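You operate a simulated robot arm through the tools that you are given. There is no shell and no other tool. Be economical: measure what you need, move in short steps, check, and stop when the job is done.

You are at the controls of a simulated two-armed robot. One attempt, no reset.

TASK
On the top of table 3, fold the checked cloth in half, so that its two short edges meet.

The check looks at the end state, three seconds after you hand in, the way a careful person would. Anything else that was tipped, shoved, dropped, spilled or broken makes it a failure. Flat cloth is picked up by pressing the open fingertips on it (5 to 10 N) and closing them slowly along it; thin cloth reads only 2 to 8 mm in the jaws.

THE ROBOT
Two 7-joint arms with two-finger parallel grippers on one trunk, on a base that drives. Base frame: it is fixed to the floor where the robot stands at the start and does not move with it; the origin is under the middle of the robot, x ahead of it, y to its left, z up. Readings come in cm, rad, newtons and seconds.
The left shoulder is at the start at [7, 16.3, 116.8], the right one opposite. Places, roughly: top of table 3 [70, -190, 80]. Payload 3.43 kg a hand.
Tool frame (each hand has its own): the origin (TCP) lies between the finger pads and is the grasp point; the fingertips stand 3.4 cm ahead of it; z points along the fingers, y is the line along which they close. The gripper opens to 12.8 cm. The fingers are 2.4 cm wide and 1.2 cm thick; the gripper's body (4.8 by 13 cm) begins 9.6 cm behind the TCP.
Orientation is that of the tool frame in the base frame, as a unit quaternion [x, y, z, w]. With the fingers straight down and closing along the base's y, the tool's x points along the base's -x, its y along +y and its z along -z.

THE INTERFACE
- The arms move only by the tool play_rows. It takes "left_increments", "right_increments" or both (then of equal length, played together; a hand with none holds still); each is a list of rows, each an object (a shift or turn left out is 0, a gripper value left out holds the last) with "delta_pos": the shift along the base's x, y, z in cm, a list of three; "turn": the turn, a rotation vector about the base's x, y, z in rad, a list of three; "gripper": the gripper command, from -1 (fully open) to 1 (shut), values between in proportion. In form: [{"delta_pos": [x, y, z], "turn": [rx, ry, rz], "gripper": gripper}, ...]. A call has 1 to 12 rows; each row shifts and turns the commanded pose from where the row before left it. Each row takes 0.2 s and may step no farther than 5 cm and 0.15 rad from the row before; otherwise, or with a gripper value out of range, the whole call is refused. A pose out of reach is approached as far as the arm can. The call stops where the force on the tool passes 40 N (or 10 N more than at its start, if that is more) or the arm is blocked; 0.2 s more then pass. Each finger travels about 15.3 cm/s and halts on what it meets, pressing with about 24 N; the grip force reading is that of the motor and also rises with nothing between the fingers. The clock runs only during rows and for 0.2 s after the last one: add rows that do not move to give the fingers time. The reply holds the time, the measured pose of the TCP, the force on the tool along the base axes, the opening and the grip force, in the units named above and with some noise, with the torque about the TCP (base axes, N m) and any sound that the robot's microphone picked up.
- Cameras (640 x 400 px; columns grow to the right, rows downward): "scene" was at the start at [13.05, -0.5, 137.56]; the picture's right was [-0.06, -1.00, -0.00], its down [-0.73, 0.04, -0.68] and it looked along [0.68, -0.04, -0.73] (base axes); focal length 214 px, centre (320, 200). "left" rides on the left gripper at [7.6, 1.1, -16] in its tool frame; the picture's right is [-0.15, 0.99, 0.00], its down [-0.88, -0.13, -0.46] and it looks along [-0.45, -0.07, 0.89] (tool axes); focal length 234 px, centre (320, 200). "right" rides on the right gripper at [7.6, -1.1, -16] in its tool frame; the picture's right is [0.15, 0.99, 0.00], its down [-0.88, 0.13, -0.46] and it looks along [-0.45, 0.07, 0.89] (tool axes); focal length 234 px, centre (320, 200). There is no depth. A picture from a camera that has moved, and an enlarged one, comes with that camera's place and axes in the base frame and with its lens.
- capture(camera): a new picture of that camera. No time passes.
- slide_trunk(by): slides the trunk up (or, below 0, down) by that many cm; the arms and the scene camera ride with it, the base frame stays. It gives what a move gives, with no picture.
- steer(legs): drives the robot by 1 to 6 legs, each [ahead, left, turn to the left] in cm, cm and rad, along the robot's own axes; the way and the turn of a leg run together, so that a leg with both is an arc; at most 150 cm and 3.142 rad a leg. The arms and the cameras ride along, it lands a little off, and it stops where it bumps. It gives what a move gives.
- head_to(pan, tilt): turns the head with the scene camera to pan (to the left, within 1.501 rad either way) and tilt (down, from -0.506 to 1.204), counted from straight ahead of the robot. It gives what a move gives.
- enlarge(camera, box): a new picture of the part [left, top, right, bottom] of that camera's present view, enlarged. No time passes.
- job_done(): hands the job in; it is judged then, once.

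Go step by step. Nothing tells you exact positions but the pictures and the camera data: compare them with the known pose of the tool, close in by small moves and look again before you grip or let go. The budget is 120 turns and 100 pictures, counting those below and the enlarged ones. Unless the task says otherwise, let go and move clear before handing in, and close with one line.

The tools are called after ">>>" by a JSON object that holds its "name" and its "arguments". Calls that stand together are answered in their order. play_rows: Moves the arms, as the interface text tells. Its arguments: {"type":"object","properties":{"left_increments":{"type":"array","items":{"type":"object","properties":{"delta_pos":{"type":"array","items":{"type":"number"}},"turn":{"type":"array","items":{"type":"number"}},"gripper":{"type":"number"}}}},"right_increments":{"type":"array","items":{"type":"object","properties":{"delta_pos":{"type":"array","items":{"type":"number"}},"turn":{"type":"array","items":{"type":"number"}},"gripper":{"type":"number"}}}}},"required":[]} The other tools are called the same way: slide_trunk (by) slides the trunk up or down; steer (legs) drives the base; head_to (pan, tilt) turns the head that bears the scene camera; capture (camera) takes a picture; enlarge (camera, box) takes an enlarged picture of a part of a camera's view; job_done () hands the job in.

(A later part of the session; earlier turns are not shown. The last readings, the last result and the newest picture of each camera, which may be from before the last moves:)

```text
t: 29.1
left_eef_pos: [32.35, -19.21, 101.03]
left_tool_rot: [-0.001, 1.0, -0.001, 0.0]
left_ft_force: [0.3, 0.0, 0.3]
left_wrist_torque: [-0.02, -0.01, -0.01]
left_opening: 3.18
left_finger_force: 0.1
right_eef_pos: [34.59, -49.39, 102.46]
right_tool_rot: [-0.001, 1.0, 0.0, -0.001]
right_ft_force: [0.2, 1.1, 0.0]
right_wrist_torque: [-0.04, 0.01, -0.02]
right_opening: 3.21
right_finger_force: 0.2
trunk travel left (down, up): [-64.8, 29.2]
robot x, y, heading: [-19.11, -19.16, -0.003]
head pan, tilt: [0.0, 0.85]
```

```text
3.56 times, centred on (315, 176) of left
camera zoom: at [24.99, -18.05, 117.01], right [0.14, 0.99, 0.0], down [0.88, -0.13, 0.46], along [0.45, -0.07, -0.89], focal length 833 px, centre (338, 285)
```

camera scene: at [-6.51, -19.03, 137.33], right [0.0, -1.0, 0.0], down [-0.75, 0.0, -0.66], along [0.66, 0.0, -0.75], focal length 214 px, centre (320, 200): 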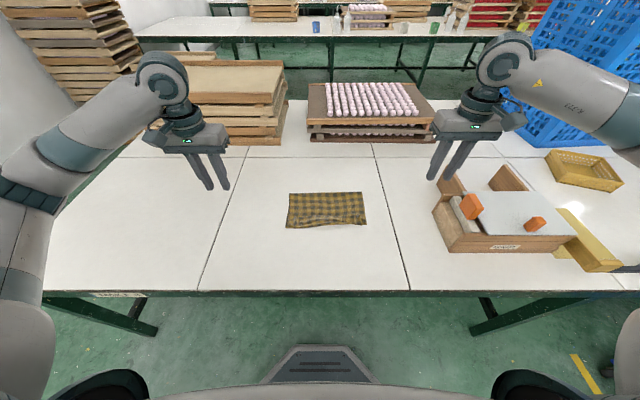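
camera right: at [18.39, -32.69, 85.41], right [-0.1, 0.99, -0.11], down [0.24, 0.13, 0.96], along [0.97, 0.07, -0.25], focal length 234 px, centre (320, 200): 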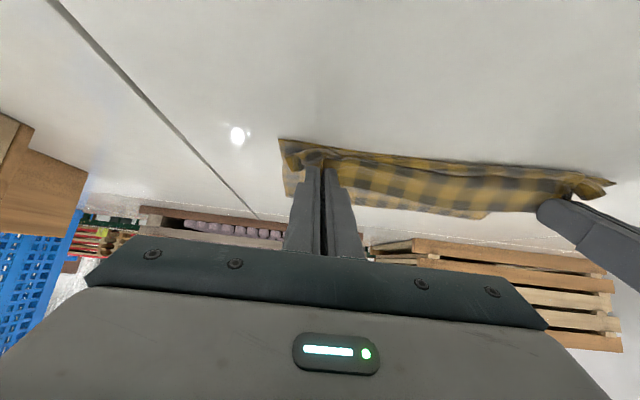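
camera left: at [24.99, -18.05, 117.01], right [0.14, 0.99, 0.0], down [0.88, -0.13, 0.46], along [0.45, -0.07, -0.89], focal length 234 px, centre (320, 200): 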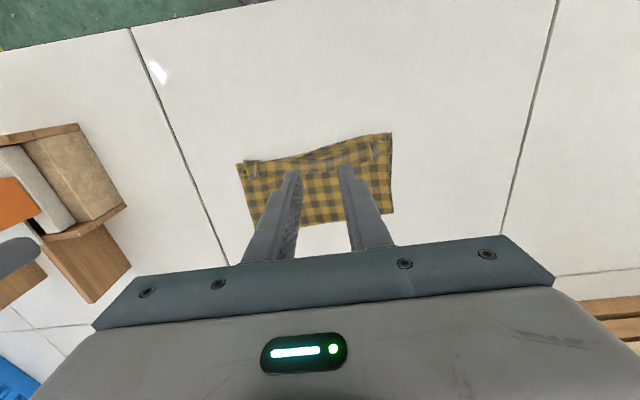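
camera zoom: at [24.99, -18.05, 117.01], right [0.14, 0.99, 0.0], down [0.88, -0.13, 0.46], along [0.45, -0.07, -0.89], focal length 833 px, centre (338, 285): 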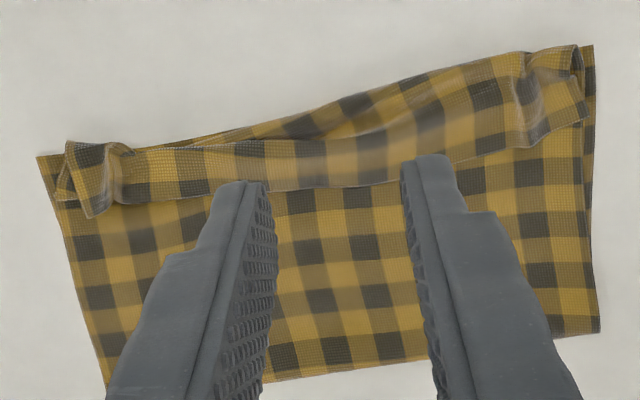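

The fold line is good but about 2.5 cm too near, and the top layer's edge flipped back onto itself as a ~3.5 cm flap. I'll back up for arm room, regrip the flap at its two standing ruffles (near (39, −10.7) and (39.4, −31.6)), lift it high and re-lay it with more rotation.

>>> {"name": "steer", "arguments": {"legs": [[-8, 0, 0]]}}

>>> {"name": "play_rows", "arguments": {"left_increments": [{"delta_pos": [2.6, 1.4, 0], "gripper": 0.22, "turn": [0, 0.033, 0]}, {"delta_pos": [2.6, 1.4, 0], "turn": [0, 0.033, 0]}, {"delta_pos": [2.6, 1.4, 0], "turn": [0, 0.033, 0]}, {"delta_pos": [2.6, 1.4, -2], "turn": [0, 0.033, 0]}, {"delta_pos": [2.6, 1.4, -3], "turn": [0, 0.033, 0]}, {"delta_pos": [2.6, 1.4, -3], "turn": [0, 0.033, 0]}, {"delta_pos": [0, 0, -4]}, {"delta_pos": [0, 0, -3]}, {}], "right_increments": [{"delta_pos": [2.3, 3, 0], "gripper": 0.22, "turn": [0, 0.033, 0]}, {"delta_pos": [2.3, 3, 0], "turn": [0, 0.033, 0]}, {"delta_pos": [2.3, 3, -1], "turn": [0, 0.033, 0]}, {"delta_pos": [2.3, 3, -2], "turn": [0, 0.033, 0]}, {"delta_pos": [2.3, 3, -3], "turn": [0, 0.033, 0]}, {"delta_pos": [2.3, 2.8, -3], "turn": [0, 0.033, 0]}, {"delta_pos": [0, 0, -4]}, {"delta_pos": [0, 0, -3.5]}, {}]}}

>>> {"name": "capture", "arguments": {"camera": "left"}}

>>> {"name": "capture", "arguments": {"camera": "right"}}

```text
t: 30.1
left_eef_pos: [24.33, -19.2, 101.07]
left_tool_rot: [-0.001, 1.0, -0.001, 0.0]
left_ft_force: [0.3, 0.0, 0.4]
left_wrist_torque: [0.02, -0.04, 0.0]
left_opening: 3.18
left_finger_force: 0.1
right_eef_pos: [26.65, -49.57, 102.28]
right_tool_rot: [0.001, 1.0, 0.001, -0.001]
right_ft_force: [-0.5, -1.0, -0.2]
right_wrist_torque: [0.0, -0.03, -0.01]
right_opening: 3.18
right_finger_force: 0.0
trunk travel left (down, up): [-64.8, 29.2]
robot x, y, heading: [-27.04, -19.05, -0.004]
head pan, tilt: [0.0, 0.85]
```

```text
t: 32.1
left_eef_pos: [39.95, -10.91, 85.91]
left_tool_rot: [-0.001, 0.995, -0.001, -0.099]
left_ft_force: [-0.7, -0.4, -0.1]
left_wrist_torque: [0.0, -0.01, 0.01]
left_opening: 5.0
left_finger_force: 0.1
right_eef_pos: [40.46, -31.88, 85.78]
right_tool_rot: [0.0, 0.995, 0.001, -0.1]
right_ft_force: [0.2, 0.0, -0.1]
right_wrist_torque: [0.0, -0.03, 0.02]
right_opening: 4.99
right_finger_force: 0.0
trunk travel left (down, up): [-64.8, 29.2]
robot x, y, heading: [-27.37, -18.94, -0.0]
head pan, tilt: [0.0, 0.85]
```

```text
65 pictures are left
camera left: at [35.79, -9.81, 103.1], right [0.14, 0.99, -0.03], down [0.95, -0.13, 0.27], along [0.27, -0.07, -0.96], focal length 234 px, centre (320, 200)
```

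left: 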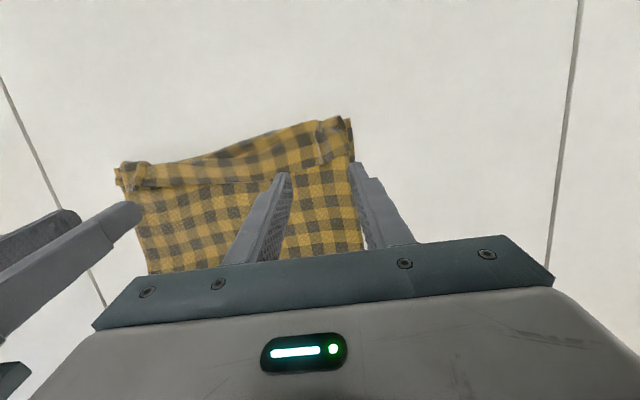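

```text
64 pictures are left
camera right: at [36.26, -33.05, 103.02], right [-0.14, 0.99, 0.03], down [0.95, 0.13, 0.27], along [0.27, 0.07, -0.96], focal length 234 px, centre (320, 200)
```

right: 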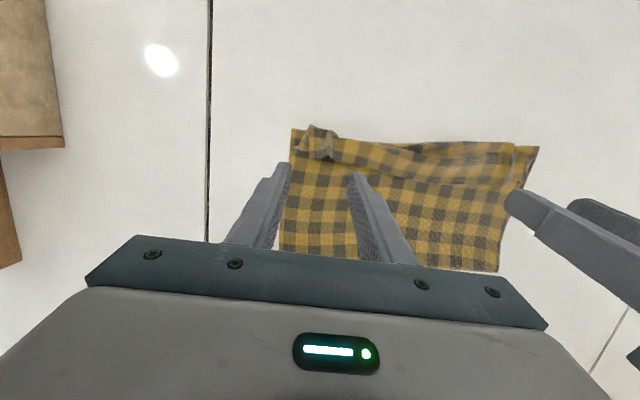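

>>> {"name": "enlarge", "arguments": {"camera": "left", "box": [270, 105, 390, 180]}}

>>> {"name": "enlarge", "arguments": {"camera": "right", "box": [260, 110, 380, 185]}}

```text
5.33 times, centred on (330, 142) of left
camera zoom: at [35.79, -9.81, 103.1], right [0.14, 0.99, -0.03], down [0.95, -0.13, 0.27], along [0.27, -0.07, -0.96], focal length 1249 px, centre (267, 507)
```

zoom: 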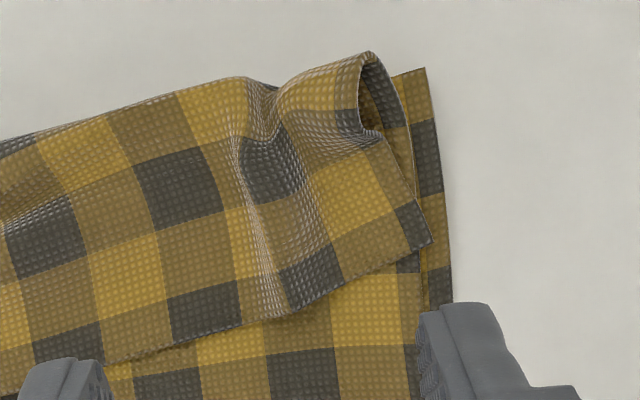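

```text
5.33 times, centred on (320, 148) of right
camera zoom: at [36.26, -33.05, 103.02], right [-0.14, 0.99, 0.03], down [0.95, 0.13, 0.27], along [0.27, 0.07, -0.96], focal length 1249 px, centre (320, 480)
```

zoom: 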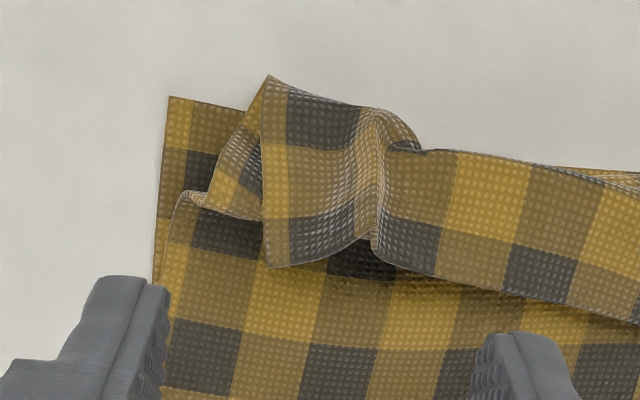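

The views show the flap corners and ridges clearly: the left ridge end is at (39, −11), the right at (38.6, −31) with its corner at (39.2, −32.9). I'll descend over them to just above contact.

>>> {"name": "play_rows", "arguments": {"left_increments": [{"delta_pos": [-0.3, 0.1, -2]}, {"delta_pos": [0, 0, -2]}, {"delta_pos": [0, 0, -1]}, {"delta_pos": [0, 0, -0.4]}, {}], "right_increments": [{"delta_pos": [-0.6, 0.2, -2]}, {"delta_pos": [0, 0, -2]}, {"delta_pos": [0, 0, -1]}, {"delta_pos": [0, 0, -0.3]}, {}]}}

>>> {"name": "enlarge", "arguments": {"camera": "left", "box": [240, 90, 400, 190]}}

>>> {"name": "enlarge", "arguments": {"camera": "right", "box": [240, 90, 400, 190]}}

```text
t: 33.3
left_eef_pos: [39.57, -10.83, 80.58]
left_tool_rot: [0.0, 0.995, 0.001, -0.1]
left_ft_force: [-0.6, 0.5, -0.8]
left_wrist_torque: [0.01, 0.02, 0.03]
left_opening: 5.01
left_finger_force: 0.2
right_eef_pos: [39.88, -31.71, 80.46]
right_tool_rot: [-0.001, 0.995, 0.001, -0.1]
right_ft_force: [-0.7, -0.5, 0.6]
right_wrist_torque: [-0.04, 0.0, 0.0]
right_opening: 4.97
right_finger_force: 0.0
trunk travel left (down, up): [-64.8, 29.2]
robot x, y, heading: [-27.06, -19.04, 0.005]
head pan, tilt: [0.0, 0.85]
```

```text
4.00 times, centred on (320, 140) of left
camera zoom: at [35.56, -9.66, 97.78], right [0.14, 0.99, -0.03], down [0.95, -0.13, 0.27], along [0.27, -0.07, -0.96], focal length 937 px, centre (320, 440)
```

zoom: 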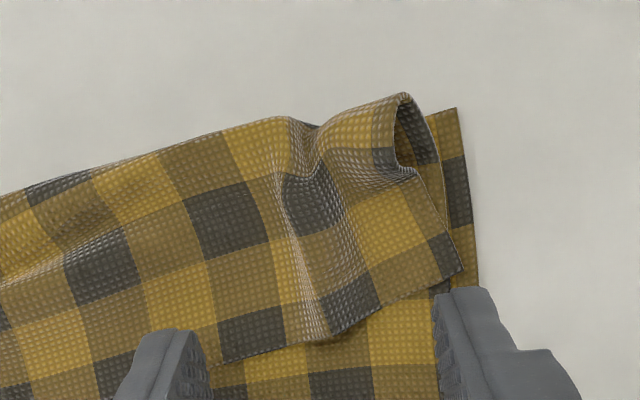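

```text
4.00 times, centred on (320, 140) of right
camera zoom: at [35.63, -32.74, 97.69], right [-0.14, 0.99, 0.03], down [0.95, 0.13, 0.27], along [0.26, 0.07, -0.96], focal length 937 px, centre (320, 440)
```

zoom: 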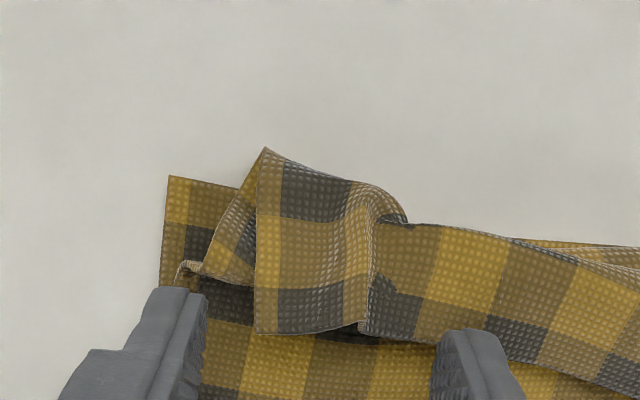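

The fingers straddle the ruffles but overlap the flap only slightly. I'll shift 0.8 cm towards the near side and press down lightly.

>>> {"name": "play_rows", "arguments": {"left_increments": [{"delta_pos": [-0.8, 0, 0]}, {"delta_pos": [0, 0, -0.3]}, {"delta_pos": [0, 0, -0.2]}, {}], "right_increments": [{"delta_pos": [-0.8, 0, 0]}, {"delta_pos": [0, 0, -0.3]}, {"delta_pos": [0, 0, -0.2]}, {}]}}

```text
t: 34.3
left_eef_pos: [38.95, -10.67, 80.08]
left_tool_rot: [0.0, 0.995, 0.001, -0.1]
left_ft_force: [-0.5, -0.3, 0.5]
left_wrist_torque: [-0.01, -0.02, 0.01]
left_opening: 4.97
left_finger_force: 0.0
right_eef_pos: [39.04, -31.58, 80.04]
right_tool_rot: [0.0, 0.995, 0.001, -0.1]
right_ft_force: [-0.1, 0.5, -0.1]
right_wrist_torque: [-0.01, -0.01, 0.01]
right_opening: 5.01
right_finger_force: 0.0
trunk travel left (down, up): [-64.8, 29.2]
robot x, y, heading: [-27.33, -18.81, -0.001]
head pan, tilt: [0.0, 0.85]
```

>>> {"name": "play_rows", "arguments": {"left_increments": [{"delta_pos": [0, 0, -0.2]}, {}], "right_increments": [{"delta_pos": [0, 0, -0.2]}, {}]}}

>>> {"name": "play_rows", "arguments": {"left_increments": [{"gripper": 0.32}, {"gripper": 0.42}, {"gripper": 0.52}, {"gripper": 0.6}, {"gripper": 0.68}, {"gripper": 0.76}, {"gripper": 0.84}, {"gripper": 0.92}, {"gripper": 1}, {}, {}], "right_increments": [{"gripper": 0.32}, {"gripper": 0.42}, {"gripper": 0.52}, {"gripper": 0.6}, {"gripper": 0.68}, {"gripper": 0.76}, {"gripper": 0.84}, {"gripper": 0.92}, {"gripper": 1}, {}, {}]}}

>>> {"name": "enlarge", "arguments": {"camera": "left", "box": [240, 90, 400, 190]}}

>>> {"name": "enlarge", "arguments": {"camera": "right", "box": [240, 90, 400, 190]}}

```text
t: 34.9
left_eef_pos: [38.94, -10.77, 79.89]
left_tool_rot: [-0.001, 0.995, 0.0, -0.1]
left_ft_force: [0.1, 0.7, 0.3]
left_wrist_torque: [0.03, 0.0, 0.01]
left_opening: 5.02
left_finger_force: 0.1
right_eef_pos: [39.15, -31.51, 79.72]
right_tool_rot: [0.0, 0.995, 0.0, -0.101]
right_ft_force: [-0.1, 0.0, 1.4]
right_wrist_torque: [-0.03, -0.01, 0.01]
right_opening: 4.99
right_finger_force: 0.1
trunk travel left (down, up): [-64.8, 29.2]
robot x, y, heading: [-27.34, -19.43, 0.0]
head pan, tilt: [0.0, 0.85]
```

```text
t: 37.3
left_eef_pos: [38.96, -10.85, 79.91]
left_tool_rot: [0.0, 0.995, 0.0, -0.099]
left_ft_force: [0.0, 1.1, 0.6]
left_wrist_torque: [0.0, -0.01, 0.01]
left_opening: 0.02
left_finger_force: 24.2
right_eef_pos: [39.13, -31.6, 79.99]
right_tool_rot: [-0.001, 0.995, 0.0, -0.099]
right_ft_force: [-0.1, -0.5, 4.9]
right_wrist_torque: [0.02, 0.06, 0.01]
right_opening: 0.37
right_finger_force: 23.9
trunk travel left (down, up): [-64.8, 29.2]
robot x, y, heading: [-27.19, -18.52, -0.004]
head pan, tilt: [0.0, 0.85]
```

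```text
4.00 times, centred on (320, 140) of left
camera zoom: at [34.76, -9.63, 97.1], right [0.14, 0.99, -0.03], down [0.95, -0.13, 0.27], along [0.27, -0.07, -0.96], focal length 937 px, centre (320, 440)
```

zoom: 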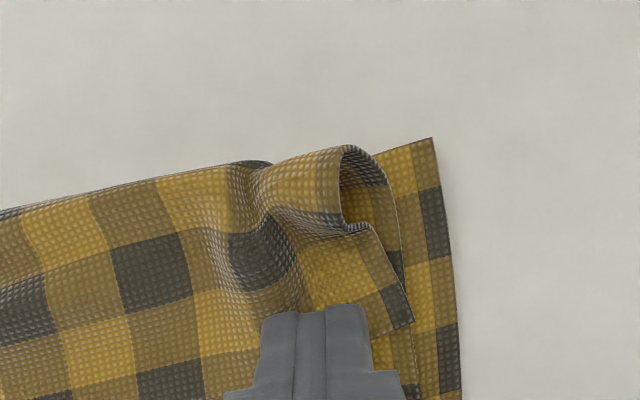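

```text
4.00 times, centred on (320, 140) of right
camera zoom: at [34.8, -32.72, 97.07], right [-0.14, 0.99, 0.03], down [0.95, 0.13, 0.27], along [0.27, 0.07, -0.96], focal length 937 px, centre (320, 440)
```

zoom: 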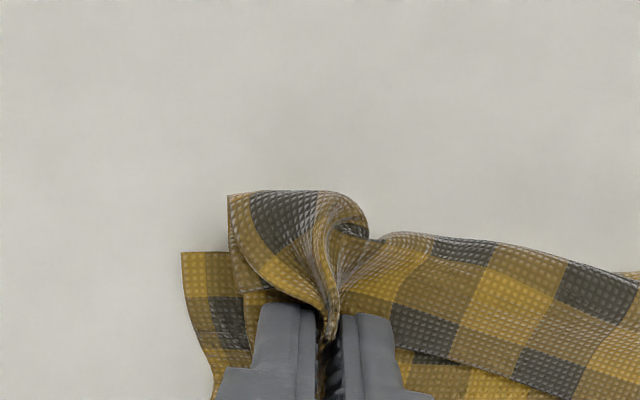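

The right hand has gripped the flap (3.7 mm) and the left missed. I'll reopen the left hand, press a bit, and retry.

>>> {"name": "play_rows", "arguments": {"left_increments": [{"delta_pos": [0, 0, 0.8]}, {"gripper": 0.3}, {}, {"delta_pos": [-0.2, 0.3, -0.4]}, {"delta_pos": [0, 0, -0.4]}, {"delta_pos": [0, 0, -0.25]}, {}]}}

>>> {"name": "enlarge", "arguments": {"camera": "left", "box": [240, 90, 400, 190]}}

```text
t: 38.9
left_eef_pos: [38.69, -10.49, 79.82]
left_tool_rot: [-0.001, 0.995, 0.0, -0.098]
left_ft_force: [0.7, 1.3, 6.4]
left_wrist_torque: [-0.09, -0.05, 0.01]
left_opening: 4.4
left_finger_force: 0.0
right_eef_pos: [39.08, -31.54, 80.01]
right_tool_rot: [0.001, 0.995, 0.001, -0.099]
right_ft_force: [1.4, 0.7, 2.6]
right_wrist_torque: [0.01, 0.08, 0.0]
right_opening: 0.34
right_finger_force: 24.0
trunk travel left (down, up): [-64.8, 29.2]
robot x, y, heading: [-27.48, -19.31, 0.003]
head pan, tilt: [0.0, 0.85]
```

```text
4.00 times, centred on (320, 140) of left
camera zoom: at [34.54, -9.35, 96.91], right [0.14, 0.99, -0.03], down [0.95, -0.13, 0.27], along [0.27, -0.07, -0.96], focal length 937 px, centre (320, 440)
```

zoom: 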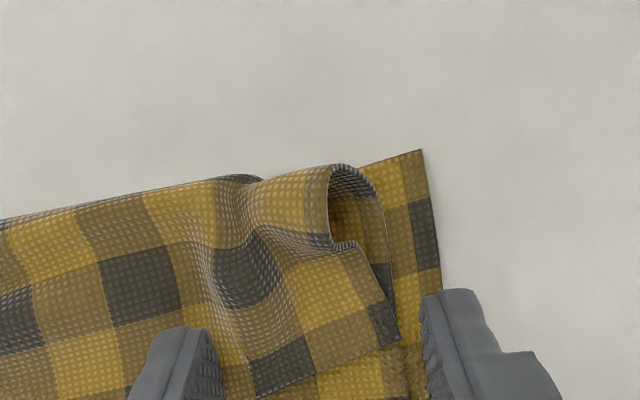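

>>> {"name": "play_rows", "arguments": {"left_increments": [{"delta_pos": [0, 0, 0.7]}, {"delta_pos": [-0.6, -1.0, 0], "gripper": 0.35}, {"delta_pos": [0, 0, -0.4]}, {"delta_pos": [0, 0, -0.3]}, {}]}}

>>> {"name": "enlarge", "arguments": {"camera": "left", "box": [240, 90, 400, 190]}}

```text
t: 40.1
left_eef_pos: [38.19, -11.56, 79.87]
left_tool_rot: [-0.001, 0.995, 0.0, -0.099]
left_ft_force: [-1.5, 0.4, 9.0]
left_wrist_torque: [-0.17, -0.01, -0.04]
left_opening: 4.15
left_finger_force: 0.1
right_eef_pos: [38.89, -31.47, 79.89]
right_tool_rot: [0.0, 0.995, 0.0, -0.099]
right_ft_force: [0.3, -0.3, 2.5]
right_wrist_torque: [0.04, 0.03, 0.03]
right_opening: 0.35
right_finger_force: 23.9
trunk travel left (down, up): [-64.8, 29.2]
robot x, y, heading: [-27.61, -19.3, -0.0]
head pan, tilt: [0.0, 0.85]
```

```text
4.00 times, centred on (320, 140) of left
camera zoom: at [33.9, -10.32, 96.93], right [0.14, 0.99, -0.03], down [0.95, -0.13, 0.27], along [0.27, -0.07, -0.96], focal length 937 px, centre (320, 440)
```

zoom: 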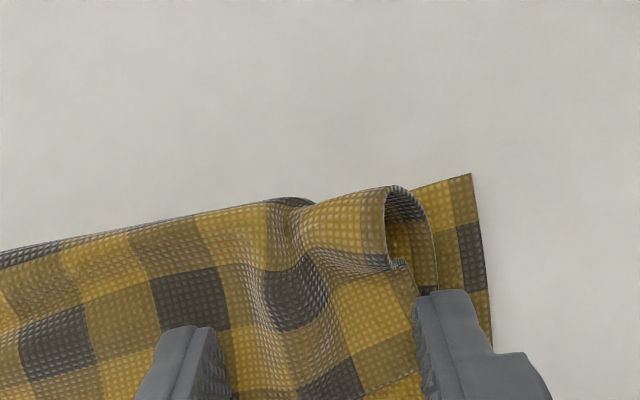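

Now the left outer finger sits on the flap corner, pressing about 9 N. I'll close slowly.

>>> {"name": "play_rows", "arguments": {"left_increments": [{"gripper": 0.43}, {"gripper": 0.51}, {"gripper": 0.59}, {"gripper": 0.66}, {"gripper": 0.73}, {"gripper": 0.8}, {"gripper": 0.87}, {"gripper": 0.94}, {"gripper": 1}, {}, {}]}}

>>> {"name": "enlarge", "arguments": {"camera": "left", "box": [240, 90, 400, 190]}}

```text
t: 42.5
left_eef_pos: [37.96, -11.48, 79.87]
left_tool_rot: [0.0, 0.995, 0.0, -0.098]
left_ft_force: [0.3, -20.3, 13.8]
left_wrist_torque: [-0.78, -0.05, -0.09]
left_opening: 0.43
left_finger_force: 24.2
right_eef_pos: [38.93, -31.5, 79.97]
right_tool_rot: [-0.001, 0.995, 0.002, -0.098]
right_ft_force: [0.8, 17.9, 0.9]
right_wrist_torque: [0.55, 0.0, -0.25]
right_opening: 0.41
right_finger_force: 23.6
trunk travel left (down, up): [-64.8, 29.2]
robot x, y, heading: [-27.51, -19.14, -0.001]
head pan, tilt: [0.0, 0.85]
```

```text
4.00 times, centred on (320, 140) of left
camera zoom: at [33.86, -10.42, 96.91], right [0.14, 0.99, -0.03], down [0.95, -0.13, 0.27], along [0.27, -0.07, -0.96], focal length 937 px, centre (320, 440)
```

zoom: 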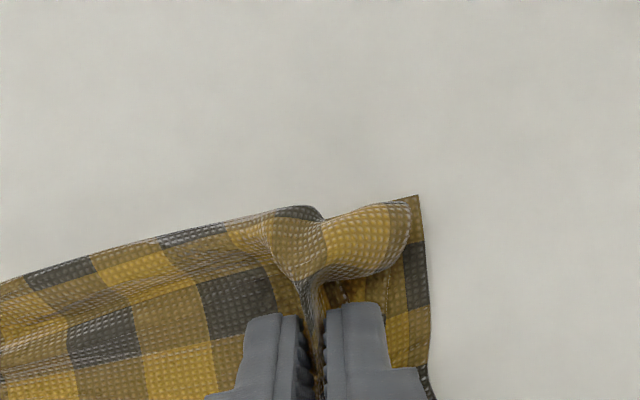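

Both hands now grip, but there's 18–20 N of tension between them. I'll bring them 1.2 cm closer each and lift 4 cm to check that only the flap comes up.

>>> {"name": "play_rows", "arguments": {"left_increments": [{"delta_pos": [0, -0.6, 0]}, {"delta_pos": [0, -0.6, 0.5]}, {"delta_pos": [0, 0, 1.5]}, {"delta_pos": [0, 0, 2]}, {}], "right_increments": [{"delta_pos": [0, 0.6, 0]}, {"delta_pos": [0, 0.6, 0.5]}, {"delta_pos": [0, 0, 1.5]}, {"delta_pos": [0, 0, 2]}, {}]}}

>>> {"name": "capture", "arguments": {"camera": "left"}}

>>> {"name": "capture", "arguments": {"camera": "right"}}

>>> {"name": "enlarge", "arguments": {"camera": "scene", "box": [240, 140, 400, 240]}}

```text
t: 43.7
left_eef_pos: [38.08, -12.66, 83.5]
left_tool_rot: [0.0, 0.995, 0.001, -0.1]
left_ft_force: [-0.3, -0.2, -0.9]
left_wrist_torque: [0.0, 0.04, 0.02]
left_opening: 0.43
left_finger_force: 23.6
right_eef_pos: [39.1, -30.45, 83.95]
right_tool_rot: [0.0, 0.995, 0.001, -0.1]
right_ft_force: [0.0, -0.4, 0.8]
right_wrist_torque: [-0.03, 0.03, -0.02]
right_opening: 0.36
right_finger_force: 23.9
trunk travel left (down, up): [-64.8, 29.2]
robot x, y, heading: [-27.44, -19.21, -0.002]
head pan, tilt: [0.0, 0.85]
```

```text
54 pictures are left
camera left: at [34.0, -11.53, 100.74], right [0.14, 0.99, -0.03], down [0.95, -0.13, 0.27], along [0.27, -0.06, -0.96], focal length 234 px, centre (320, 200)
```

left: 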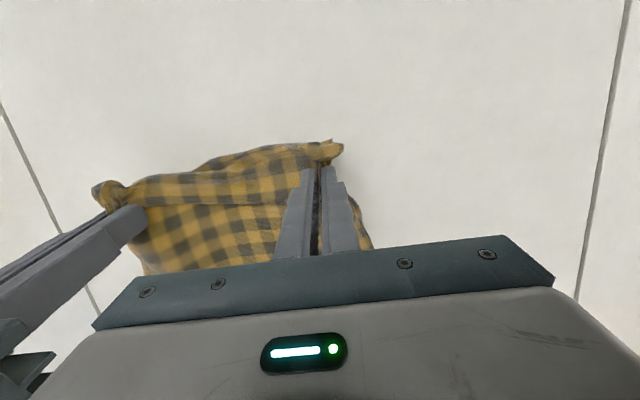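

```text
53 pictures are left
camera right: at [34.85, -31.62, 101.05], right [-0.14, 0.99, 0.03], down [0.95, 0.13, 0.27], along [0.26, 0.07, -0.96], focal length 234 px, centre (320, 200)
```

right: 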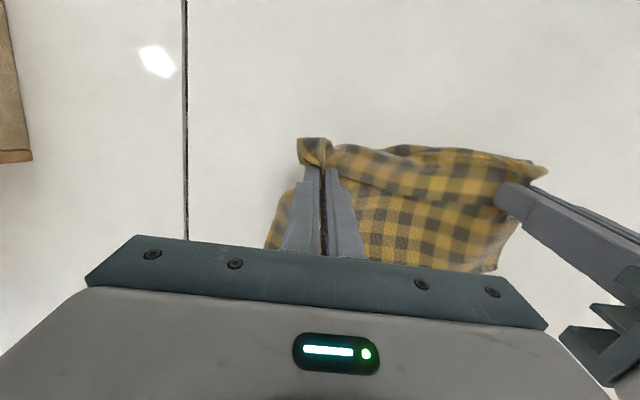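

```text
4.00 times, centred on (320, 190) of scene
camera zoom: at [-14.42, -19.04, 137.32], right [0.0, -1.0, 0.0], down [-0.75, 0.0, -0.66], along [0.66, 0.0, -0.75], focal length 858 px, centre (320, 240)
```

zoom: 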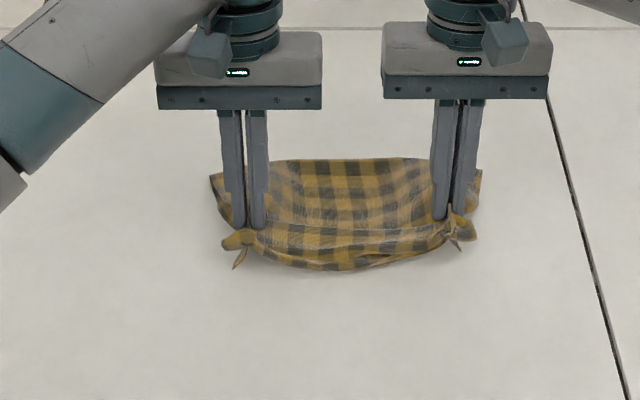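

I can't tell yet whether the bottom layer is caught too. I'll lift another 8 cm and look.

>>> {"name": "play_rows", "arguments": {"left_increments": [{"delta_pos": [1, 0, 2]}, {"delta_pos": [1, 0, 2]}, {"delta_pos": [1, 0, 2]}, {"delta_pos": [1, 0, 2]}, {}], "right_increments": [{"delta_pos": [1, 0, 2]}, {"delta_pos": [1, 0, 2]}, {"delta_pos": [1, 0, 2]}, {"delta_pos": [1, 0, 2]}, {}]}}

>>> {"name": "capture", "arguments": {"camera": "left"}}

>>> {"name": "enlarge", "arguments": {"camera": "scene", "box": [240, 130, 400, 230]}}

```text
t: 44.9
left_eef_pos: [42.19, -12.7, 91.76]
left_tool_rot: [0.0, 0.995, 0.001, -0.1]
left_ft_force: [-0.2, -0.5, 0.1]
left_wrist_torque: [0.02, 0.03, -0.01]
left_opening: 0.41
left_finger_force: 23.8
right_eef_pos: [43.13, -30.27, 91.81]
right_tool_rot: [0.0, 0.995, 0.001, -0.101]
right_ft_force: [0.6, 0.3, 0.0]
right_wrist_torque: [0.0, -0.01, 0.02]
right_opening: 0.33
right_finger_force: 23.4
trunk travel left (down, up): [-64.8, 29.2]
robot x, y, heading: [-27.65, -18.72, -0.0]
head pan, tilt: [0.0, 0.85]
```

```text
51 pictures are left
camera left: at [38.07, -11.55, 108.8], right [0.14, 0.99, -0.03], down [0.95, -0.13, 0.27], along [0.27, -0.07, -0.96], focal length 234 px, centre (320, 200)
```

left: 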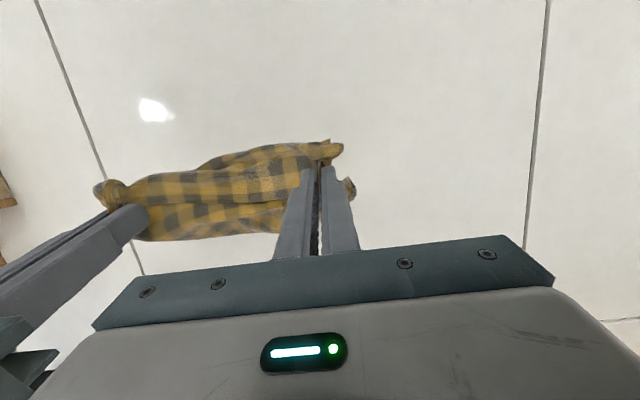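

```text
4.00 times, centred on (320, 180) of scene
camera zoom: at [-14.43, -19.03, 137.32], right [0.0, -1.0, 0.0], down [-0.75, 0.0, -0.66], along [0.66, 0.0, -0.75], focal length 858 px, centre (320, 280)
```

zoom: 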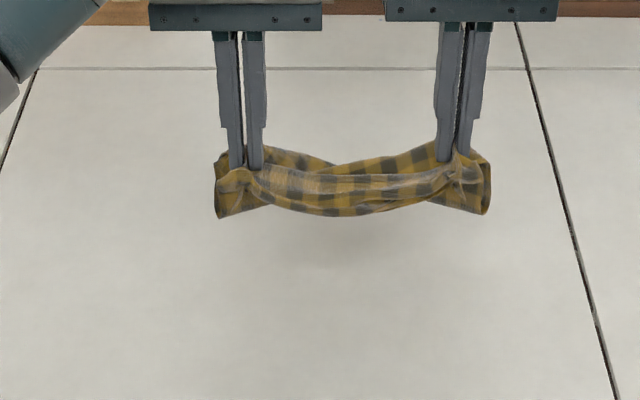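

Both layers are in the grips, so the whole folded cloth has lifted and hangs by its edge. I'll lay it back down with the fold landing far and the gripped side near, then release and reassess.

>>> {"name": "play_rows", "arguments": {"left_increments": [{"delta_pos": [2, 0, 0]}, {"delta_pos": [2, 0, -0.5]}, {"delta_pos": [-1, 0, -1], "turn": [0, -0.05, 0]}, {"delta_pos": [-2, 0, -1.2], "turn": [0, -0.05, 0]}, {"delta_pos": [-2.2, 0, -1.8], "turn": [0, -0.05, 0]}, {"delta_pos": [-2, 0, -2], "turn": [0, -0.05, 0]}, {"delta_pos": [-1.6, 0, -2]}, {"delta_pos": [-1, 0, -2]}, {"delta_pos": [-0.5, 0, -1]}, {}], "right_increments": [{"delta_pos": [2, 0, 0]}, {"delta_pos": [2, 0, -0.5]}, {"delta_pos": [-1, 0, -1], "turn": [0, -0.05, 0]}, {"delta_pos": [-2, 0, -1.2], "turn": [0, -0.05, 0]}, {"delta_pos": [-2.2, 0, -1.8], "turn": [0, -0.05, 0]}, {"delta_pos": [-2, 0, -2], "turn": [0, -0.05, 0]}, {"delta_pos": [-1.6, 0, -2]}, {"delta_pos": [-1, 0, -2]}, {"delta_pos": [-0.5, 0, -1]}, {}]}}

>>> {"name": "enlarge", "arguments": {"camera": "scene", "box": [240, 140, 400, 240]}}

```text
t: 47.1
left_eef_pos: [35.69, -12.68, 80.22]
left_tool_rot: [-0.001, 1.0, 0.001, 0.001]
left_ft_force: [-0.2, 0.2, 0.4]
left_wrist_torque: [0.03, -0.01, 0.0]
left_opening: 0.42
left_finger_force: 24.1
right_eef_pos: [36.68, -30.24, 80.45]
right_tool_rot: [0.0, 1.0, 0.0, 0.0]
right_ft_force: [-0.2, -0.9, 1.2]
right_wrist_torque: [0.02, 0.02, -0.02]
right_opening: 0.37
right_finger_force: 24.4
trunk travel left (down, up): [-64.8, 29.2]
robot x, y, heading: [-27.16, -19.03, -0.003]
head pan, tilt: [0.0, 0.85]
```

```text
4.00 times, centred on (320, 190) of scene
camera zoom: at [-14.48, -19.02, 137.33], right [0.0, -1.0, 0.0], down [-0.75, 0.0, -0.66], along [0.66, 0.0, -0.75], focal length 858 px, centre (320, 240)
```

zoom: 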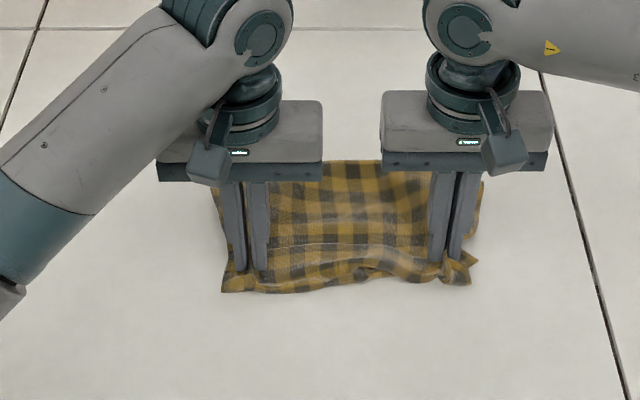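

It's laid down well, with the fold at the far side. I'll spread the hands back out, release and rise clear.

>>> {"name": "play_rows", "arguments": {"left_increments": [{"delta_pos": [-0.3, 0.5, -0.3]}, {"delta_pos": [-0.3, 0.5, 0]}, {}, {"gripper": 0.8}, {"gripper": 0.6}, {"gripper": 0.45}, {}, {"delta_pos": [0, 0, 2]}, {"delta_pos": [-1, 0, 4]}, {"delta_pos": [-1, 2, 4]}, {"delta_pos": [0, 4, 2.5]}, {"delta_pos": [0, 4.5, 2]}], "right_increments": [{"delta_pos": [-0.3, -0.5, -0.3]}, {"delta_pos": [-0.3, -0.5, 0]}, {}, {"gripper": 0.8}, {"gripper": 0.6}, {"gripper": 0.45}, {}, {"delta_pos": [0, 0, 2]}, {"delta_pos": [-1, 0, 4]}, {"delta_pos": [-1, -2, 4]}, {"delta_pos": [0, -4, 2.5]}, {"delta_pos": [0, -4.5, 2]}]}}

>>> {"name": "enlarge", "arguments": {"camera": "scene", "box": [240, 140, 400, 240]}}

```text
t: 49.7
left_eef_pos: [33.1, -1.16, 94.65]
left_tool_rot: [0.0, 1.0, 0.001, 0.001]
left_ft_force: [-1.1, -0.3, 0.5]
left_wrist_torque: [-0.01, -0.03, -0.02]
left_opening: 3.47
left_finger_force: 0.1
right_eef_pos: [34.1, -41.9, 94.68]
right_tool_rot: [0.0, 1.0, 0.001, 0.001]
right_ft_force: [-0.5, 0.0, -0.5]
right_wrist_torque: [-0.04, -0.01, 0.0]
right_opening: 3.51
right_finger_force: 0.0
trunk travel left (down, up): [-64.8, 29.2]
robot x, y, heading: [-27.47, -19.1, -0.001]
head pan, tilt: [0.0, 0.85]
```

```text
4.00 times, centred on (320, 190) of scene
camera zoom: at [-14.65, -19.02, 137.34], right [0.0, -1.0, 0.0], down [-0.75, 0.0, -0.66], along [0.66, 0.0, -0.75], focal length 858 px, centre (320, 240)
```

zoom: 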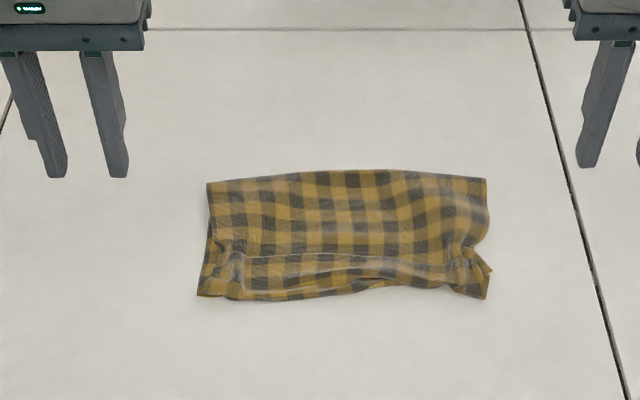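

I'll view it from above with the left camera.

>>> {"name": "play_rows", "arguments": {"left_increments": [{"delta_pos": [-0.5, -3, 3]}, {"delta_pos": [-0.5, -4, 2]}, {"delta_pos": [0, -4.5, 0]}, {"delta_pos": [0, -4.5, 0], "gripper": -1}, {}]}}

>>> {"name": "enlarge", "arguments": {"camera": "left", "box": [215, 100, 415, 225]}}

```text
t: 50.9
left_eef_pos: [32.02, -17.15, 99.44]
left_tool_rot: [-0.002, 1.0, 0.0, 0.0]
left_ft_force: [-0.1, 0.8, -0.2]
left_wrist_torque: [-0.02, 0.02, 0.0]
left_opening: 12.77
left_finger_force: 0.1
right_eef_pos: [34.15, -41.83, 94.57]
right_tool_rot: [-0.001, 1.0, 0.0, 0.0]
right_ft_force: [-0.5, -0.4, -0.5]
right_wrist_torque: [-0.01, 0.01, -0.02]
right_opening: 3.52
right_finger_force: 0.1
trunk travel left (down, up): [-64.8, 29.2]
robot x, y, heading: [-27.59, -18.76, 0.004]
head pan, tilt: [0.0, 0.85]
```

```text
3.20 times, centred on (315, 162) of left
camera zoom: at [24.65, -15.94, 115.34], right [0.14, 0.99, 0.0], down [0.88, -0.13, 0.46], along [0.45, -0.07, -0.89], focal length 749 px, centre (336, 320)
```

zoom: 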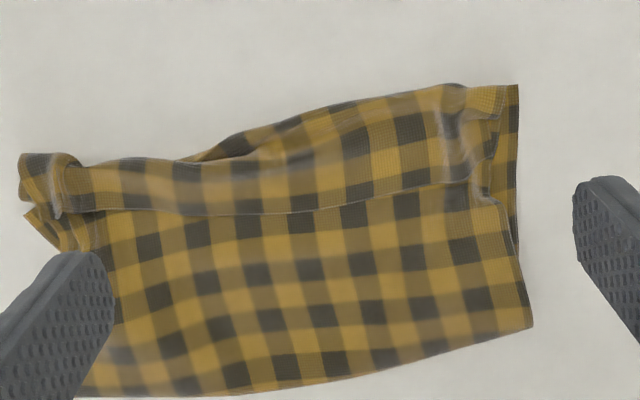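

The topology is unchanged: the top layer's edge is still flipped back. New plan is to pinch both layers at the far fold corners (about (46.7, −7.7) and (47.2, −36)), lift so both halves hang and the flap drops open, then lay it down again.

>>> {"name": "play_rows", "arguments": {"left_increments": [{"delta_pos": [3.5, 1.6, 0], "gripper": 0.375}, {"delta_pos": [3.5, 1.6, 0]}, {"delta_pos": [3.5, 1.6, -1]}, {"delta_pos": [3.5, 1.4, -3]}, {"delta_pos": [0, 0.2, -4.5]}, {"delta_pos": [0, 0, -4.5]}, {}], "right_increments": [{"delta_pos": [3, 2.2, 2], "gripper": 0.375}, {"delta_pos": [3, 2.2, 0]}, {"delta_pos": [3, 2.2, -1]}, {"delta_pos": [3.2, 2.2, -1]}, {"delta_pos": [0, 0, -4]}, {"delta_pos": [0, 0, -4]}, {}]}}

>>> {"name": "enlarge", "arguments": {"camera": "left", "box": [220, 90, 420, 215]}}

>>> {"name": "enlarge", "arguments": {"camera": "right", "box": [220, 90, 420, 215]}}

```text
t: 52.5
left_eef_pos: [46.14, -10.78, 86.24]
left_tool_rot: [-0.001, 1.0, 0.0, 0.001]
left_ft_force: [-0.2, 0.5, 0.3]
left_wrist_torque: [-0.02, -0.02, -0.03]
left_opening: 3.99
left_finger_force: 0.0
right_eef_pos: [46.28, -33.07, 86.59]
right_tool_rot: [-0.001, 1.0, 0.001, 0.0]
right_ft_force: [0.1, -0.3, 0.0]
right_wrist_torque: [0.02, 0.0, 0.02]
right_opening: 3.99
right_finger_force: 0.1
trunk travel left (down, up): [-64.8, 29.2]
robot x, y, heading: [-27.34, -19.09, 0.003]
head pan, tilt: [0.0, 0.85]
```

```text
3.20 times, centred on (320, 152) of left
camera zoom: at [38.7, -9.63, 102.29], right [0.14, 0.99, 0.0], down [0.88, -0.13, 0.46], along [0.45, -0.07, -0.89], focal length 749 px, centre (320, 352)
```

zoom: 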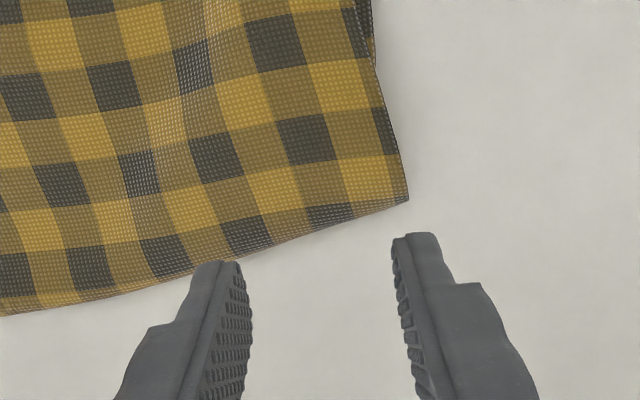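

```text
3.20 times, centred on (320, 152) of right
camera zoom: at [38.66, -34.22, 102.61], right [-0.15, 0.99, 0.0], down [0.88, 0.13, 0.46], along [0.45, 0.07, -0.89], focal length 749 px, centre (320, 352)
```

zoom: 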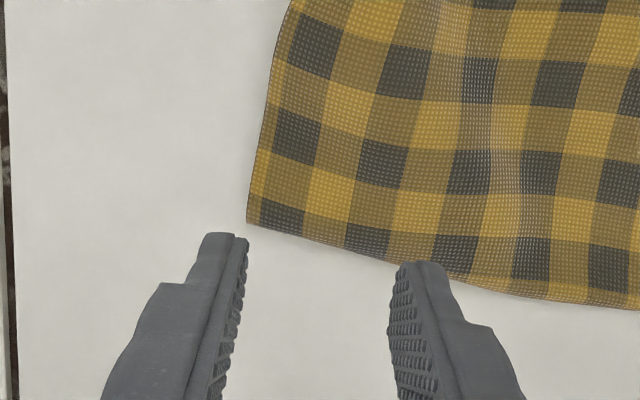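

The corners are confirmed: left (46.4, −7.7), right (47.1, −35.6). I'll nudge inward and descend to press.

>>> {"name": "play_rows", "arguments": {"left_increments": [{"delta_pos": [-0.3, -0.3, -2.5]}, {"delta_pos": [0, 0, -2.5]}, {"delta_pos": [0, 0, -1]}, {"delta_pos": [0, 0, -0.4]}, {}], "right_increments": [{"delta_pos": [0, 0.5, -2.7]}, {"delta_pos": [0, 0, -2.7]}, {"delta_pos": [0, 0, -1]}, {"delta_pos": [0, 0, -0.4]}, {}]}}

>>> {"name": "play_rows", "arguments": {"left_increments": [{"delta_pos": [0, 0, -0.15]}, {}], "right_increments": [{"delta_pos": [0, 0, -0.15]}, {}]}}

```text
t: 53.7
left_eef_pos: [45.82, -11.02, 80.01]
left_tool_rot: [-0.001, 1.0, 0.0, 0.001]
left_ft_force: [-0.4, -0.5, 0.5]
left_wrist_torque: [0.0, -0.04, -0.01]
left_opening: 3.99
left_finger_force: 0.1
right_eef_pos: [46.19, -32.64, 79.74]
right_tool_rot: [-0.001, 1.0, 0.001, 0.0]
right_ft_force: [0.2, 0.5, 1.3]
right_wrist_torque: [-0.01, -0.03, 0.01]
right_opening: 3.98
right_finger_force: 0.1
trunk travel left (down, up): [-64.8, 29.2]
robot x, y, heading: [-27.67, -18.85, -0.003]
head pan, tilt: [0.0, 0.85]
```

```text
t: 54.3
left_eef_pos: [45.88, -11.05, 79.95]
left_tool_rot: [0.0, 1.0, 0.0, 0.001]
left_ft_force: [0.8, -1.0, 0.5]
left_wrist_torque: [-0.01, 0.01, -0.01]
left_opening: 3.98
left_finger_force: 0.0
right_eef_pos: [46.27, -32.55, 79.69]
right_tool_rot: [0.0, 1.0, 0.001, 0.0]
right_ft_force: [0.5, 0.4, 4.9]
right_wrist_torque: [-0.08, 0.02, 0.01]
right_opening: 3.99
right_finger_force: 0.0
trunk travel left (down, up): [-64.8, 29.2]
robot x, y, heading: [-27.29, -19.11, 0.003]
head pan, tilt: [0.0, 0.85]
```

>>> {"name": "play_rows", "arguments": {"left_increments": [{"delta_pos": [0, 0, -0.2]}, {"delta_pos": [0, 0, -0.15]}, {}], "right_increments": [{"delta_pos": [0, 0, -0.05]}, {"delta_pos": [0, 0, -0.05]}, {}]}}

```text
t: 55.1
left_eef_pos: [45.88, -11.11, 79.62]
left_tool_rot: [-0.001, 1.0, 0.0, 0.001]
left_ft_force: [1.0, 0.7, 8.6]
left_wrist_torque: [0.17, -0.01, -0.05]
left_opening: 3.97
left_finger_force: 0.0
right_eef_pos: [46.22, -32.51, 79.71]
right_tool_rot: [-0.001, 1.0, 0.001, 0.001]
right_ft_force: [3.4, -0.3, 7.8]
right_wrist_torque: [-0.18, -0.05, 0.03]
right_opening: 3.99
right_finger_force: 0.5
trunk travel left (down, up): [-64.8, 29.2]
robot x, y, heading: [-27.09, -18.79, -0.004]
head pan, tilt: [0.0, 0.85]
```

Both hands press about 8 N. I'll close slowly while drifting slightly inward to limit the tension.

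>>> {"name": "play_rows", "arguments": {"left_increments": [{"gripper": 0.45}, {"gripper": 0.52}, {"gripper": 0.59}, {"gripper": 0.66}, {"gripper": 0.73}, {"gripper": 0.8}, {"gripper": 0.87}, {"gripper": 0.94}, {"gripper": 1}, {}, {}], "right_increments": [{"gripper": 0.45}, {"gripper": 0.52}, {"gripper": 0.59}, {"gripper": 0.66}, {"gripper": 0.73}, {"gripper": 0.8}, {"gripper": 0.87}, {"gripper": 0.94}, {"gripper": 1}, {}, {}]}}

>>> {"name": "play_rows", "arguments": {"left_increments": [{"delta_pos": [0, -0.5, 0.5]}, {"delta_pos": [0, -0.3, 2]}, {"delta_pos": [0, 0, 2]}, {"delta_pos": [-1, 0, 2]}, {"delta_pos": [-1, 0, 2.5]}, {"delta_pos": [-1, 0, 2.5]}, {"delta_pos": [-1, 0, 2.5]}, {"delta_pos": [-1, 0, 2.5]}, {"delta_pos": [-1, 0, 2.5]}, {"delta_pos": [-1, 0, 2]}, {}], "right_increments": [{"delta_pos": [0, 0.5, 0.5]}, {"delta_pos": [0, 0.3, 2]}, {"delta_pos": [0, 0, 2]}, {"delta_pos": [-1, 0, 2]}, {"delta_pos": [-1, 0, 2.5]}, {"delta_pos": [-1, 0, 2.5]}, {"delta_pos": [-1, 0, 2.5]}, {"delta_pos": [-1, 0, 2.5]}, {"delta_pos": [-1, 0, 2.5]}, {"delta_pos": [-1, 0, 2]}, {}]}}

>>> {"name": "capture", "arguments": {"camera": "scene"}}

```text
t: 57.5
left_eef_pos: [45.81, -11.16, 79.78]
left_tool_rot: [0.0, 1.0, -0.001, 0.001]
left_ft_force: [0.3, -12.3, 9.9]
left_wrist_torque: [-0.39, 0.02, 0.02]
left_opening: 0.2
left_finger_force: 23.9
right_eef_pos: [46.24, -32.41, 79.62]
right_tool_rot: [-0.001, 1.0, 0.002, 0.0]
right_ft_force: [0.0, 12.8, 9.5]
right_wrist_torque: [0.39, 0.04, -0.02]
right_opening: 0.32
right_finger_force: 23.5
trunk travel left (down, up): [-64.8, 29.2]
robot x, y, heading: [-27.44, -19.16, 0.003]
head pan, tilt: [0.0, 0.85]
```

```text
t: 59.9
left_eef_pos: [39.05, -11.83, 100.33]
left_tool_rot: [-0.001, 1.0, 0.001, 0.001]
left_ft_force: [0.5, -0.4, -0.2]
left_wrist_torque: [0.01, 0.01, -0.03]
left_opening: 0.21
left_finger_force: 24.1
right_eef_pos: [39.33, -31.78, 100.46]
right_tool_rot: [0.0, 1.0, 0.001, -0.001]
right_ft_force: [-0.9, -0.1, 0.2]
right_wrist_torque: [-0.01, 0.02, -0.01]
right_opening: 0.31
right_finger_force: 23.5
trunk travel left (down, up): [-64.8, 29.2]
robot x, y, heading: [-27.6, -18.96, -0.0]
head pan, tilt: [0.0, 0.85]
```

```text
44 pictures are left
camera scene: at [-14.38, -19.04, 137.31], right [0.0, -1.0, 0.0], down [-0.75, 0.0, -0.66], along [0.66, 0.0, -0.75], focal length 214 px, centre (320, 200)
```

scene: 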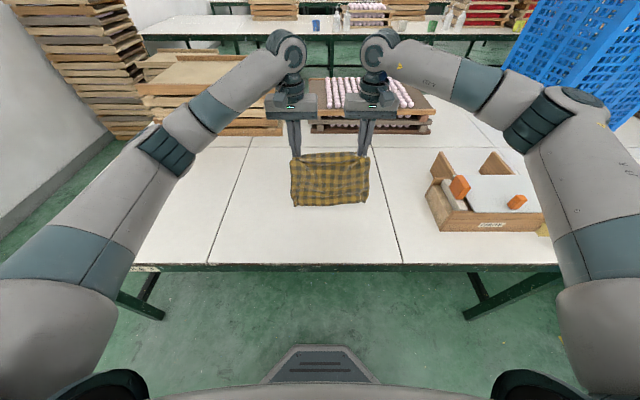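

>>> {"name": "enlarge", "arguments": {"camera": "scene", "box": [255, 130, 405, 224]}}

```text
4.26 times, centred on (330, 177) of scene
camera zoom: at [-14.38, -19.04, 137.31], right [0.0, -1.0, 0.0], down [-0.75, 0.0, -0.66], along [0.66, 0.0, -0.75], focal length 913 px, centre (277, 298)
```

zoom: 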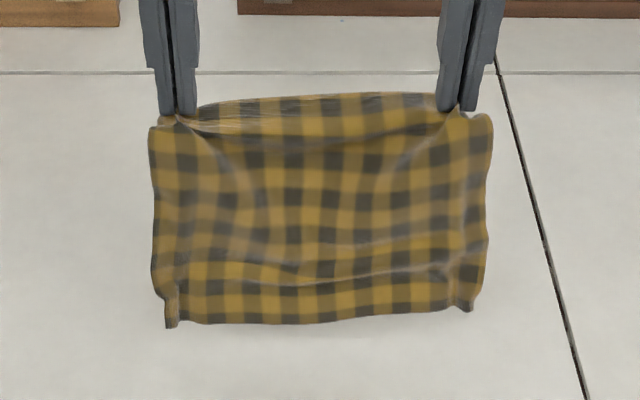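

The flap has dropped open: the front (top) layer hangs straight with its edge at the bottom, and it's about 4 cm longer than the back one. I'll swing back and lay the cloth down with the fold landing far, top layer uppermost, near edges towards me.

>>> {"name": "play_rows", "arguments": {"left_increments": [{"delta_pos": [-2.7, 0, 0]}, {"delta_pos": [-2.7, 0, 0]}, {"delta_pos": [-2.6, 0, -1]}, {}, {"delta_pos": [3, 0, -1]}, {"delta_pos": [3.1, 0, -2]}, {"delta_pos": [2.7, 0, -1.6]}, {"delta_pos": [2.7, 0, -1.6]}, {"delta_pos": [2.2, 0, -2.3]}, {"delta_pos": [2, 0, -2.4]}, {"delta_pos": [1.2, 0, -3]}, {"delta_pos": [1, 0, -3]}], "right_increments": [{"delta_pos": [-2.7, 0, 0]}, {"delta_pos": [-2.7, 0, 0]}, {"delta_pos": [-2.6, 0, -1]}, {}, {"delta_pos": [3, 0, -1]}, {"delta_pos": [3.1, 0, -2]}, {"delta_pos": [2.7, 0, -1.6]}, {"delta_pos": [2.7, 0, -1.6]}, {"delta_pos": [2.2, 0, -2.3]}, {"delta_pos": [2, 0, -2.4]}, {"delta_pos": [1.2, 0, -3]}, {"delta_pos": [1, 0, -3]}]}}

>>> {"name": "enlarge", "arguments": {"camera": "scene", "box": [245, 130, 405, 230]}}

```text
t: 62.5
left_eef_pos: [49.0, -12.01, 82.36]
left_tool_rot: [0.0, 1.0, 0.0, 0.001]
left_ft_force: [-0.6, 0.0, 0.2]
left_wrist_torque: [0.0, 0.03, 0.02]
left_opening: 0.2
left_finger_force: 23.9
right_eef_pos: [49.32, -31.82, 82.48]
right_tool_rot: [0.0, 1.0, 0.001, -0.001]
right_ft_force: [0.1, 0.3, -0.4]
right_wrist_torque: [-0.04, 0.02, -0.01]
right_opening: 0.28
right_finger_force: 23.9
trunk travel left (down, up): [-64.8, 29.2]
robot x, y, heading: [-27.27, -19.28, 0.001]
head pan, tilt: [0.0, 0.85]
```

```text
4.00 times, centred on (325, 180) of scene
camera zoom: at [-14.32, -19.04, 137.32], right [0.0, -1.0, 0.0], down [-0.75, 0.0, -0.66], along [0.66, 0.0, -0.75], focal length 858 px, centre (300, 280)
```

zoom: 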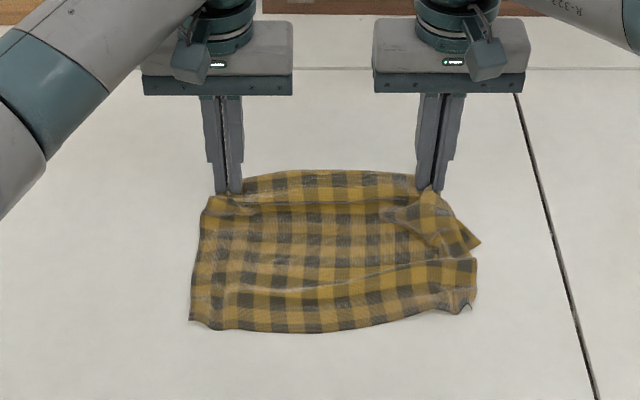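

The left side lies well, but the right has a buckle. I'll lower the last bit while pulling +x a few cm to draw it straight, then look from above.

>>> {"name": "play_rows", "arguments": {"left_increments": [{"delta_pos": [0.7, 0.2, -1]}, {"delta_pos": [0.7, 0.2, -0.7]}, {"delta_pos": [0.7, 0.2, 0]}, {"delta_pos": [0.7, 0.2, 0]}, {"delta_pos": [0.7, 0, 0]}, {}], "right_increments": [{"delta_pos": [0.7, -0.2, -1]}, {"delta_pos": [0.7, -0.2, -0.7]}, {"delta_pos": [0.7, -0.2, 0]}, {"delta_pos": [0.7, -0.2, 0]}, {"delta_pos": [0.7, 0, 0]}, {}]}}

>>> {"name": "enlarge", "arguments": {"camera": "scene", "box": [245, 130, 405, 230]}}

>>> {"name": "capture", "arguments": {"camera": "right"}}

```text
t: 63.9
left_eef_pos: [52.25, -11.19, 80.89]
left_tool_rot: [0.0, 1.0, -0.001, 0.001]
left_ft_force: [0.2, -10.3, 0.4]
left_wrist_torque: [-0.38, -0.01, 0.02]
left_opening: 0.2
left_finger_force: 24.1
right_eef_pos: [52.67, -32.35, 80.92]
right_tool_rot: [0.0, 1.0, 0.002, 0.0]
right_ft_force: [-1.2, 10.5, -0.2]
right_wrist_torque: [0.35, 0.02, 0.0]
right_opening: 0.31
right_finger_force: 24.1
trunk travel left (down, up): [-64.8, 29.2]
robot x, y, heading: [-27.56, -18.88, -0.004]
head pan, tilt: [0.0, 0.85]
```

```text
4.00 times, centred on (325, 180) of scene
camera zoom: at [-14.45, -19.02, 137.32], right [0.0, -1.0, 0.0], down [-0.75, 0.0, -0.66], along [0.66, 0.0, -0.75], focal length 858 px, centre (300, 280)
```

zoom: 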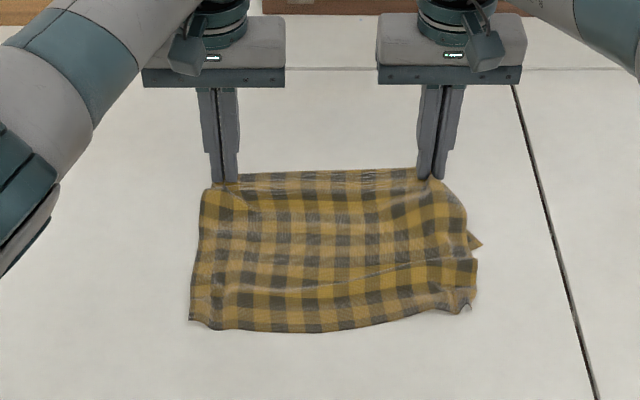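

```text
40 pictures are left
camera right: at [45.14, -33.69, 96.89], right [-0.15, 0.99, 0.0], down [0.88, 0.13, 0.46], along [0.45, 0.07, -0.89], focal length 234 px, centre (320, 200)
```

right: 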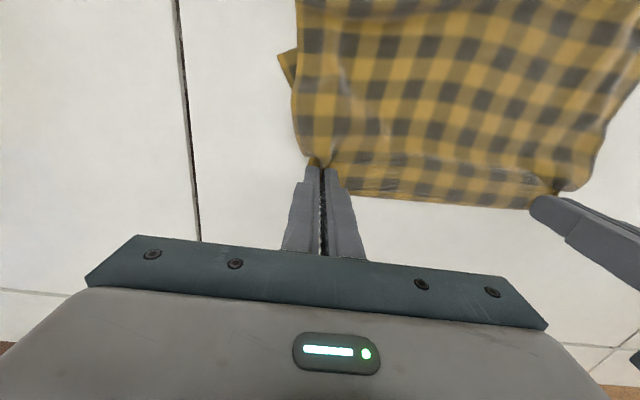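

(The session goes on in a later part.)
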